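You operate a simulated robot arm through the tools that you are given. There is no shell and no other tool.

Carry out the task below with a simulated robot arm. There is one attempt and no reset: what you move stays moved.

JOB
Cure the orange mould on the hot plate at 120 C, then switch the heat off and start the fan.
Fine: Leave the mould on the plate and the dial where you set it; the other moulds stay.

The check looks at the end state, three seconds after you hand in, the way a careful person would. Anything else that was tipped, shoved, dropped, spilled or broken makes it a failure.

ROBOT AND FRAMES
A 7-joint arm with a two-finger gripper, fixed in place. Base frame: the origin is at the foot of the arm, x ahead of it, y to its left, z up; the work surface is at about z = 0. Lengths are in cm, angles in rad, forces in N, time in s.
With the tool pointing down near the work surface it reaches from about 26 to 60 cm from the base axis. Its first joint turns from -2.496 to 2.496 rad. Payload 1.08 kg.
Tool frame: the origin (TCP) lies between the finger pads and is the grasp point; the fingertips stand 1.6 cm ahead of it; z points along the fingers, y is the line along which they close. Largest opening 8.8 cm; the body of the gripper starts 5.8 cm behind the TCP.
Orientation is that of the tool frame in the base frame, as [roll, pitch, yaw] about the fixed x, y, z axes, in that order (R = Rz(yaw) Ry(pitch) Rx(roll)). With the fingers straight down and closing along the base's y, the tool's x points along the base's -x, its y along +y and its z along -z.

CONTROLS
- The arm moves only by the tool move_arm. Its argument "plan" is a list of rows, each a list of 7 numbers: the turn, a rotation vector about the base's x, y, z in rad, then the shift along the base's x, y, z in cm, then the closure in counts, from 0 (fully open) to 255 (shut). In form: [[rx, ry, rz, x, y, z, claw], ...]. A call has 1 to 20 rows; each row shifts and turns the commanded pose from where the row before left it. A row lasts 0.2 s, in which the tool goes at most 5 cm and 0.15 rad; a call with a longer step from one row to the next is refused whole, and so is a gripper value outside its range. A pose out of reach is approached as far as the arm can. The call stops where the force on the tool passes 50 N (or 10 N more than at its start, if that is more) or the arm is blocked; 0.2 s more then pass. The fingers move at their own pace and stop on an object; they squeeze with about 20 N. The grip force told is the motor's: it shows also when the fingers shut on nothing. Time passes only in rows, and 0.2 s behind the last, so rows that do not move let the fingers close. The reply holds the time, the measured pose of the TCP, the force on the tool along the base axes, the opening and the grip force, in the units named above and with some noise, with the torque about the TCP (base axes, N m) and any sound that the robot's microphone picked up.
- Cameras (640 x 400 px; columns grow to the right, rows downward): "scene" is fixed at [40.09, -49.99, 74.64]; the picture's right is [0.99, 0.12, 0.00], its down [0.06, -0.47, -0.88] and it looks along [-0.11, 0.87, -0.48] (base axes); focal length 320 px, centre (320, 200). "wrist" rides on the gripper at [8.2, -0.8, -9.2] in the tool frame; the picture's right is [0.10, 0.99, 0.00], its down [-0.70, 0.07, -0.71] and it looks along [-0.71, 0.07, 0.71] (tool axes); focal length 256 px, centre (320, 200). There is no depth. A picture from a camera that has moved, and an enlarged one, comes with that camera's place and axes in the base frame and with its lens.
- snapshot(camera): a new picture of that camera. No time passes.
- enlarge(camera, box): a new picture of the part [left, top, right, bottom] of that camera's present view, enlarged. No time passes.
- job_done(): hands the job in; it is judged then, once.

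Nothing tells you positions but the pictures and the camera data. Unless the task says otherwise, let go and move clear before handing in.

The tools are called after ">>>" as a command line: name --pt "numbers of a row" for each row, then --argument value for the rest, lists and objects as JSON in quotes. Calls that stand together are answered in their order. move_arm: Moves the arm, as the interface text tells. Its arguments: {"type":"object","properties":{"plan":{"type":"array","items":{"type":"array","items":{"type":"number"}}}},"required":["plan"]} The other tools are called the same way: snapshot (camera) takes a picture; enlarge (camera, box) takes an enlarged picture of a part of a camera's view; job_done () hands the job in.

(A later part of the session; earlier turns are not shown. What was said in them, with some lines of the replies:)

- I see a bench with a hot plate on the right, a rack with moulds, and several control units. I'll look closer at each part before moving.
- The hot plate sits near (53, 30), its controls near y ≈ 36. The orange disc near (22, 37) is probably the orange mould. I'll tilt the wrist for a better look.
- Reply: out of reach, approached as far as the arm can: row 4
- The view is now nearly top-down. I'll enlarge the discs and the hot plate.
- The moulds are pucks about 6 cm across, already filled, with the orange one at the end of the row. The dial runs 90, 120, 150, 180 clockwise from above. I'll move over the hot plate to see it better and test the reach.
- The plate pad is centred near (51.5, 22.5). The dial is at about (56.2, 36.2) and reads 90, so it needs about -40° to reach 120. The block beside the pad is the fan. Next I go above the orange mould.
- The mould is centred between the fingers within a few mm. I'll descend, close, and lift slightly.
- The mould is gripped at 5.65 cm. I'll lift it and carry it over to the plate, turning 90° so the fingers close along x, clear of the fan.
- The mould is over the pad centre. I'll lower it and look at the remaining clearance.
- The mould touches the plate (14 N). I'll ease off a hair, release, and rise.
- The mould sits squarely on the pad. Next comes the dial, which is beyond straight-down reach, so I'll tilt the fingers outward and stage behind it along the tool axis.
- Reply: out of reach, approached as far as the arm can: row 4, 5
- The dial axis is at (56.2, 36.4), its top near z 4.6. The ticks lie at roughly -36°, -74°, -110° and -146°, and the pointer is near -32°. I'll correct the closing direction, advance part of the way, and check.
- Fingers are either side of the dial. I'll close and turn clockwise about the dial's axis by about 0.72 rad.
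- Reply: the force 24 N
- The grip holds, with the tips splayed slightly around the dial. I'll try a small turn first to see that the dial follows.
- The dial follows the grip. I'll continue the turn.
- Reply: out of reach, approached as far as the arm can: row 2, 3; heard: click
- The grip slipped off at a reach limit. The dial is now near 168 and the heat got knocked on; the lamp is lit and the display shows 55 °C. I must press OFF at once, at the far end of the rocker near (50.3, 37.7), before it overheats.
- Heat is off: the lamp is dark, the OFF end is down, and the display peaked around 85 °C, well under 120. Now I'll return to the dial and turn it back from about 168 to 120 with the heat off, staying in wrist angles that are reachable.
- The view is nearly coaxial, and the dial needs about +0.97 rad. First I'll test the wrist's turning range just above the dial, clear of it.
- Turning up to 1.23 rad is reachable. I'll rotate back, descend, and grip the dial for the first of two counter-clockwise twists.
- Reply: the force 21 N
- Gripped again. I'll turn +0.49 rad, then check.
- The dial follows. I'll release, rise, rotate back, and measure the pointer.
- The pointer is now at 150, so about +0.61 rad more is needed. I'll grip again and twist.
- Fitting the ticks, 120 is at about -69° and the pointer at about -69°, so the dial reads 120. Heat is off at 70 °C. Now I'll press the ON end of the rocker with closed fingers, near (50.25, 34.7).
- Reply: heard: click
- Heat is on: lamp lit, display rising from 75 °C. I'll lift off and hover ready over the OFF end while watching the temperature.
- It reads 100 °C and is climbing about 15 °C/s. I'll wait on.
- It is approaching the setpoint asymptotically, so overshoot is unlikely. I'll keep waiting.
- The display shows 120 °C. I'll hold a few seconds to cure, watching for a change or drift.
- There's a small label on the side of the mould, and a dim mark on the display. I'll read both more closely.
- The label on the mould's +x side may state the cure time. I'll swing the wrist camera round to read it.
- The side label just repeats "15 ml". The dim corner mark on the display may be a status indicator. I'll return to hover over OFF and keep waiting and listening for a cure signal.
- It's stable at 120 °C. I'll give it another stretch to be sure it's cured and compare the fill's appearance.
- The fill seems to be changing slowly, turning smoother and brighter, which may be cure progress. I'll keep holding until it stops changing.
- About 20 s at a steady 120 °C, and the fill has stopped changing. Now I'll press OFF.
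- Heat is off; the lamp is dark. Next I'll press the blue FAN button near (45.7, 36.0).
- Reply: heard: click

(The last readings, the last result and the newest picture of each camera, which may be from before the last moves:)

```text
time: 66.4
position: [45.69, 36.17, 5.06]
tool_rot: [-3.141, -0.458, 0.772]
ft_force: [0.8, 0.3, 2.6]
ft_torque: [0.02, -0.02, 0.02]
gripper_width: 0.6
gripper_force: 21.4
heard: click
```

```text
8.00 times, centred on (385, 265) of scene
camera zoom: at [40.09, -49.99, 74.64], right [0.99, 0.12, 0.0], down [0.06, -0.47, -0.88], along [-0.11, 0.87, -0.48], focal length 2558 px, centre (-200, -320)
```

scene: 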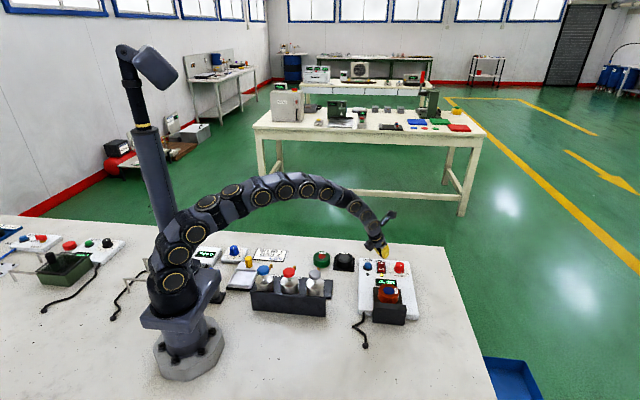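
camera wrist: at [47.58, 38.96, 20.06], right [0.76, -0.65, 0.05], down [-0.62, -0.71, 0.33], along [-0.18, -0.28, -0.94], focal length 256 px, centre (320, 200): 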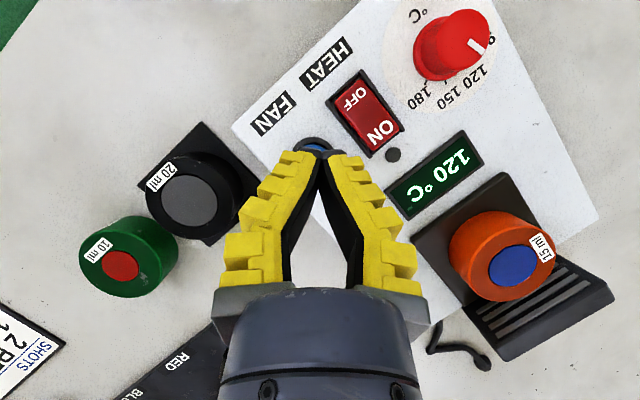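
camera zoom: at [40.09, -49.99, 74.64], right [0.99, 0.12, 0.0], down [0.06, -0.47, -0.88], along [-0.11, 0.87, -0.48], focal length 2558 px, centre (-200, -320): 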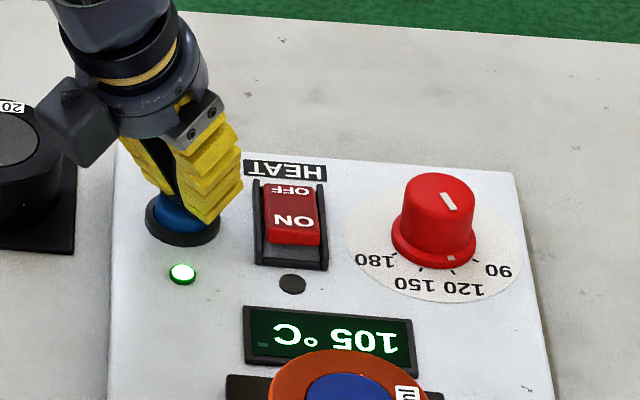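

The fan is on: the green lamp is lit and the temperature is falling. I'll lift straight off and move clear.

>>> move_arm --pt "0 0 0 0 0 1.5 255" --pt "0 0 0 0 0 3 255" --pt "0 0 0 0 0 4 255" --pt "0 0 0 0 0 4 255" --pt "0 0 0 -2 0 3 255" --pt "0 0 0 -3 0 2 255" --pt "0 0 0 -3 0 0 255" --pt "0 0 0 0 0 0 255"

>>> snapshot --camera "scene"

>>> enlarge --camera "scene" --box '[350, 240, 430, 320]'

>>> snapshot --camera "wrist"

```text
time: 68.2
position: [37.69, 36.31, 22.82]
tool_rot: [3.141, -0.458, 0.774]
ft_force: [0.3, -0.4, 0.7]
ft_torque: [-0.01, 0.01, 0.02]
gripper_width: 0.03
gripper_force: 21.9
```

```text
taken
```

scene: 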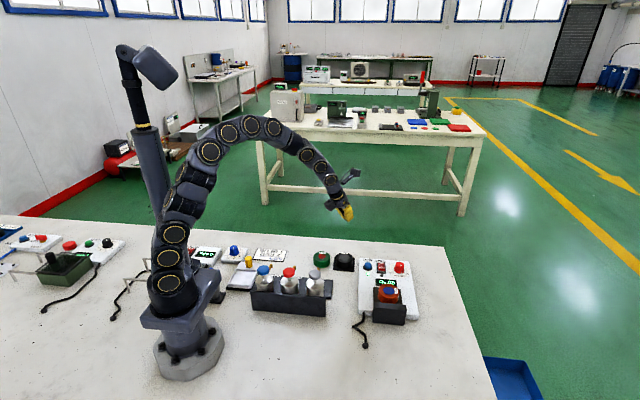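

```text
5.00 times, centred on (390, 280) of scene
camera zoom: at [40.09, -49.99, 74.64], right [0.99, 0.12, 0.0], down [0.06, -0.47, -0.88], along [-0.11, 0.87, -0.48], focal length 1599 px, centre (-30, -200)
```

zoom: 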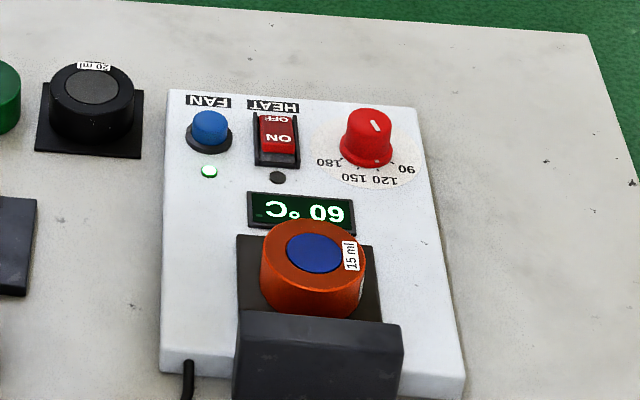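

```text
taken
camera wrist: at [39.45, 39.22, 34.47], right [0.76, -0.65, 0.05], down [-0.62, -0.71, 0.33], along [-0.18, -0.28, -0.94], focal length 256 px, centre (320, 200)
```

wrist: 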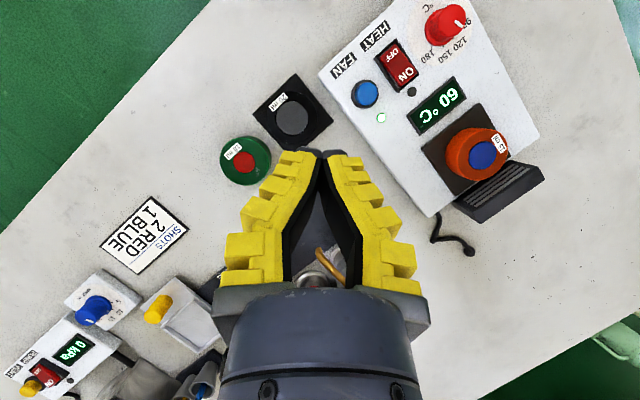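

The orange mould is on the plate, the dial is at 120, the heat is off and the fan is running with its lamp lit. The plate is cooling (60 °C), nothing else was disturbed, and the arm is clear, so I'm handing in.

>>> job_done

```text
The job is handed in.
```

I cured the orange mould on the hot plate at 120 °C, then switched the heat off and started the fan. I've handed the job in, but the result hasn't come back yet.

- **Cure:** The display held at 120 °C for about 20 seconds. Nothing on the plate or the mould gave a cure time or a "done" signal. I stopped when the blue fill no longer seemed to change, so the cure length is my judgement.
- **Slip while setting the dial:** The gripper slipped off, leaving the dial near 168, and the heat got knocked on. I switched the heat off within about a second; the display reached 85 °C. I then set the dial to 120 before heating again, and the display never went above 120 °C.
- **End state:** The orange mould is on the plate and the dial is at 120. The heat lamp is dark, the fan lamp is green, and the display had dropped to 60 °C when I last looked. The other moulds look undisturbed, and the arm is clear.
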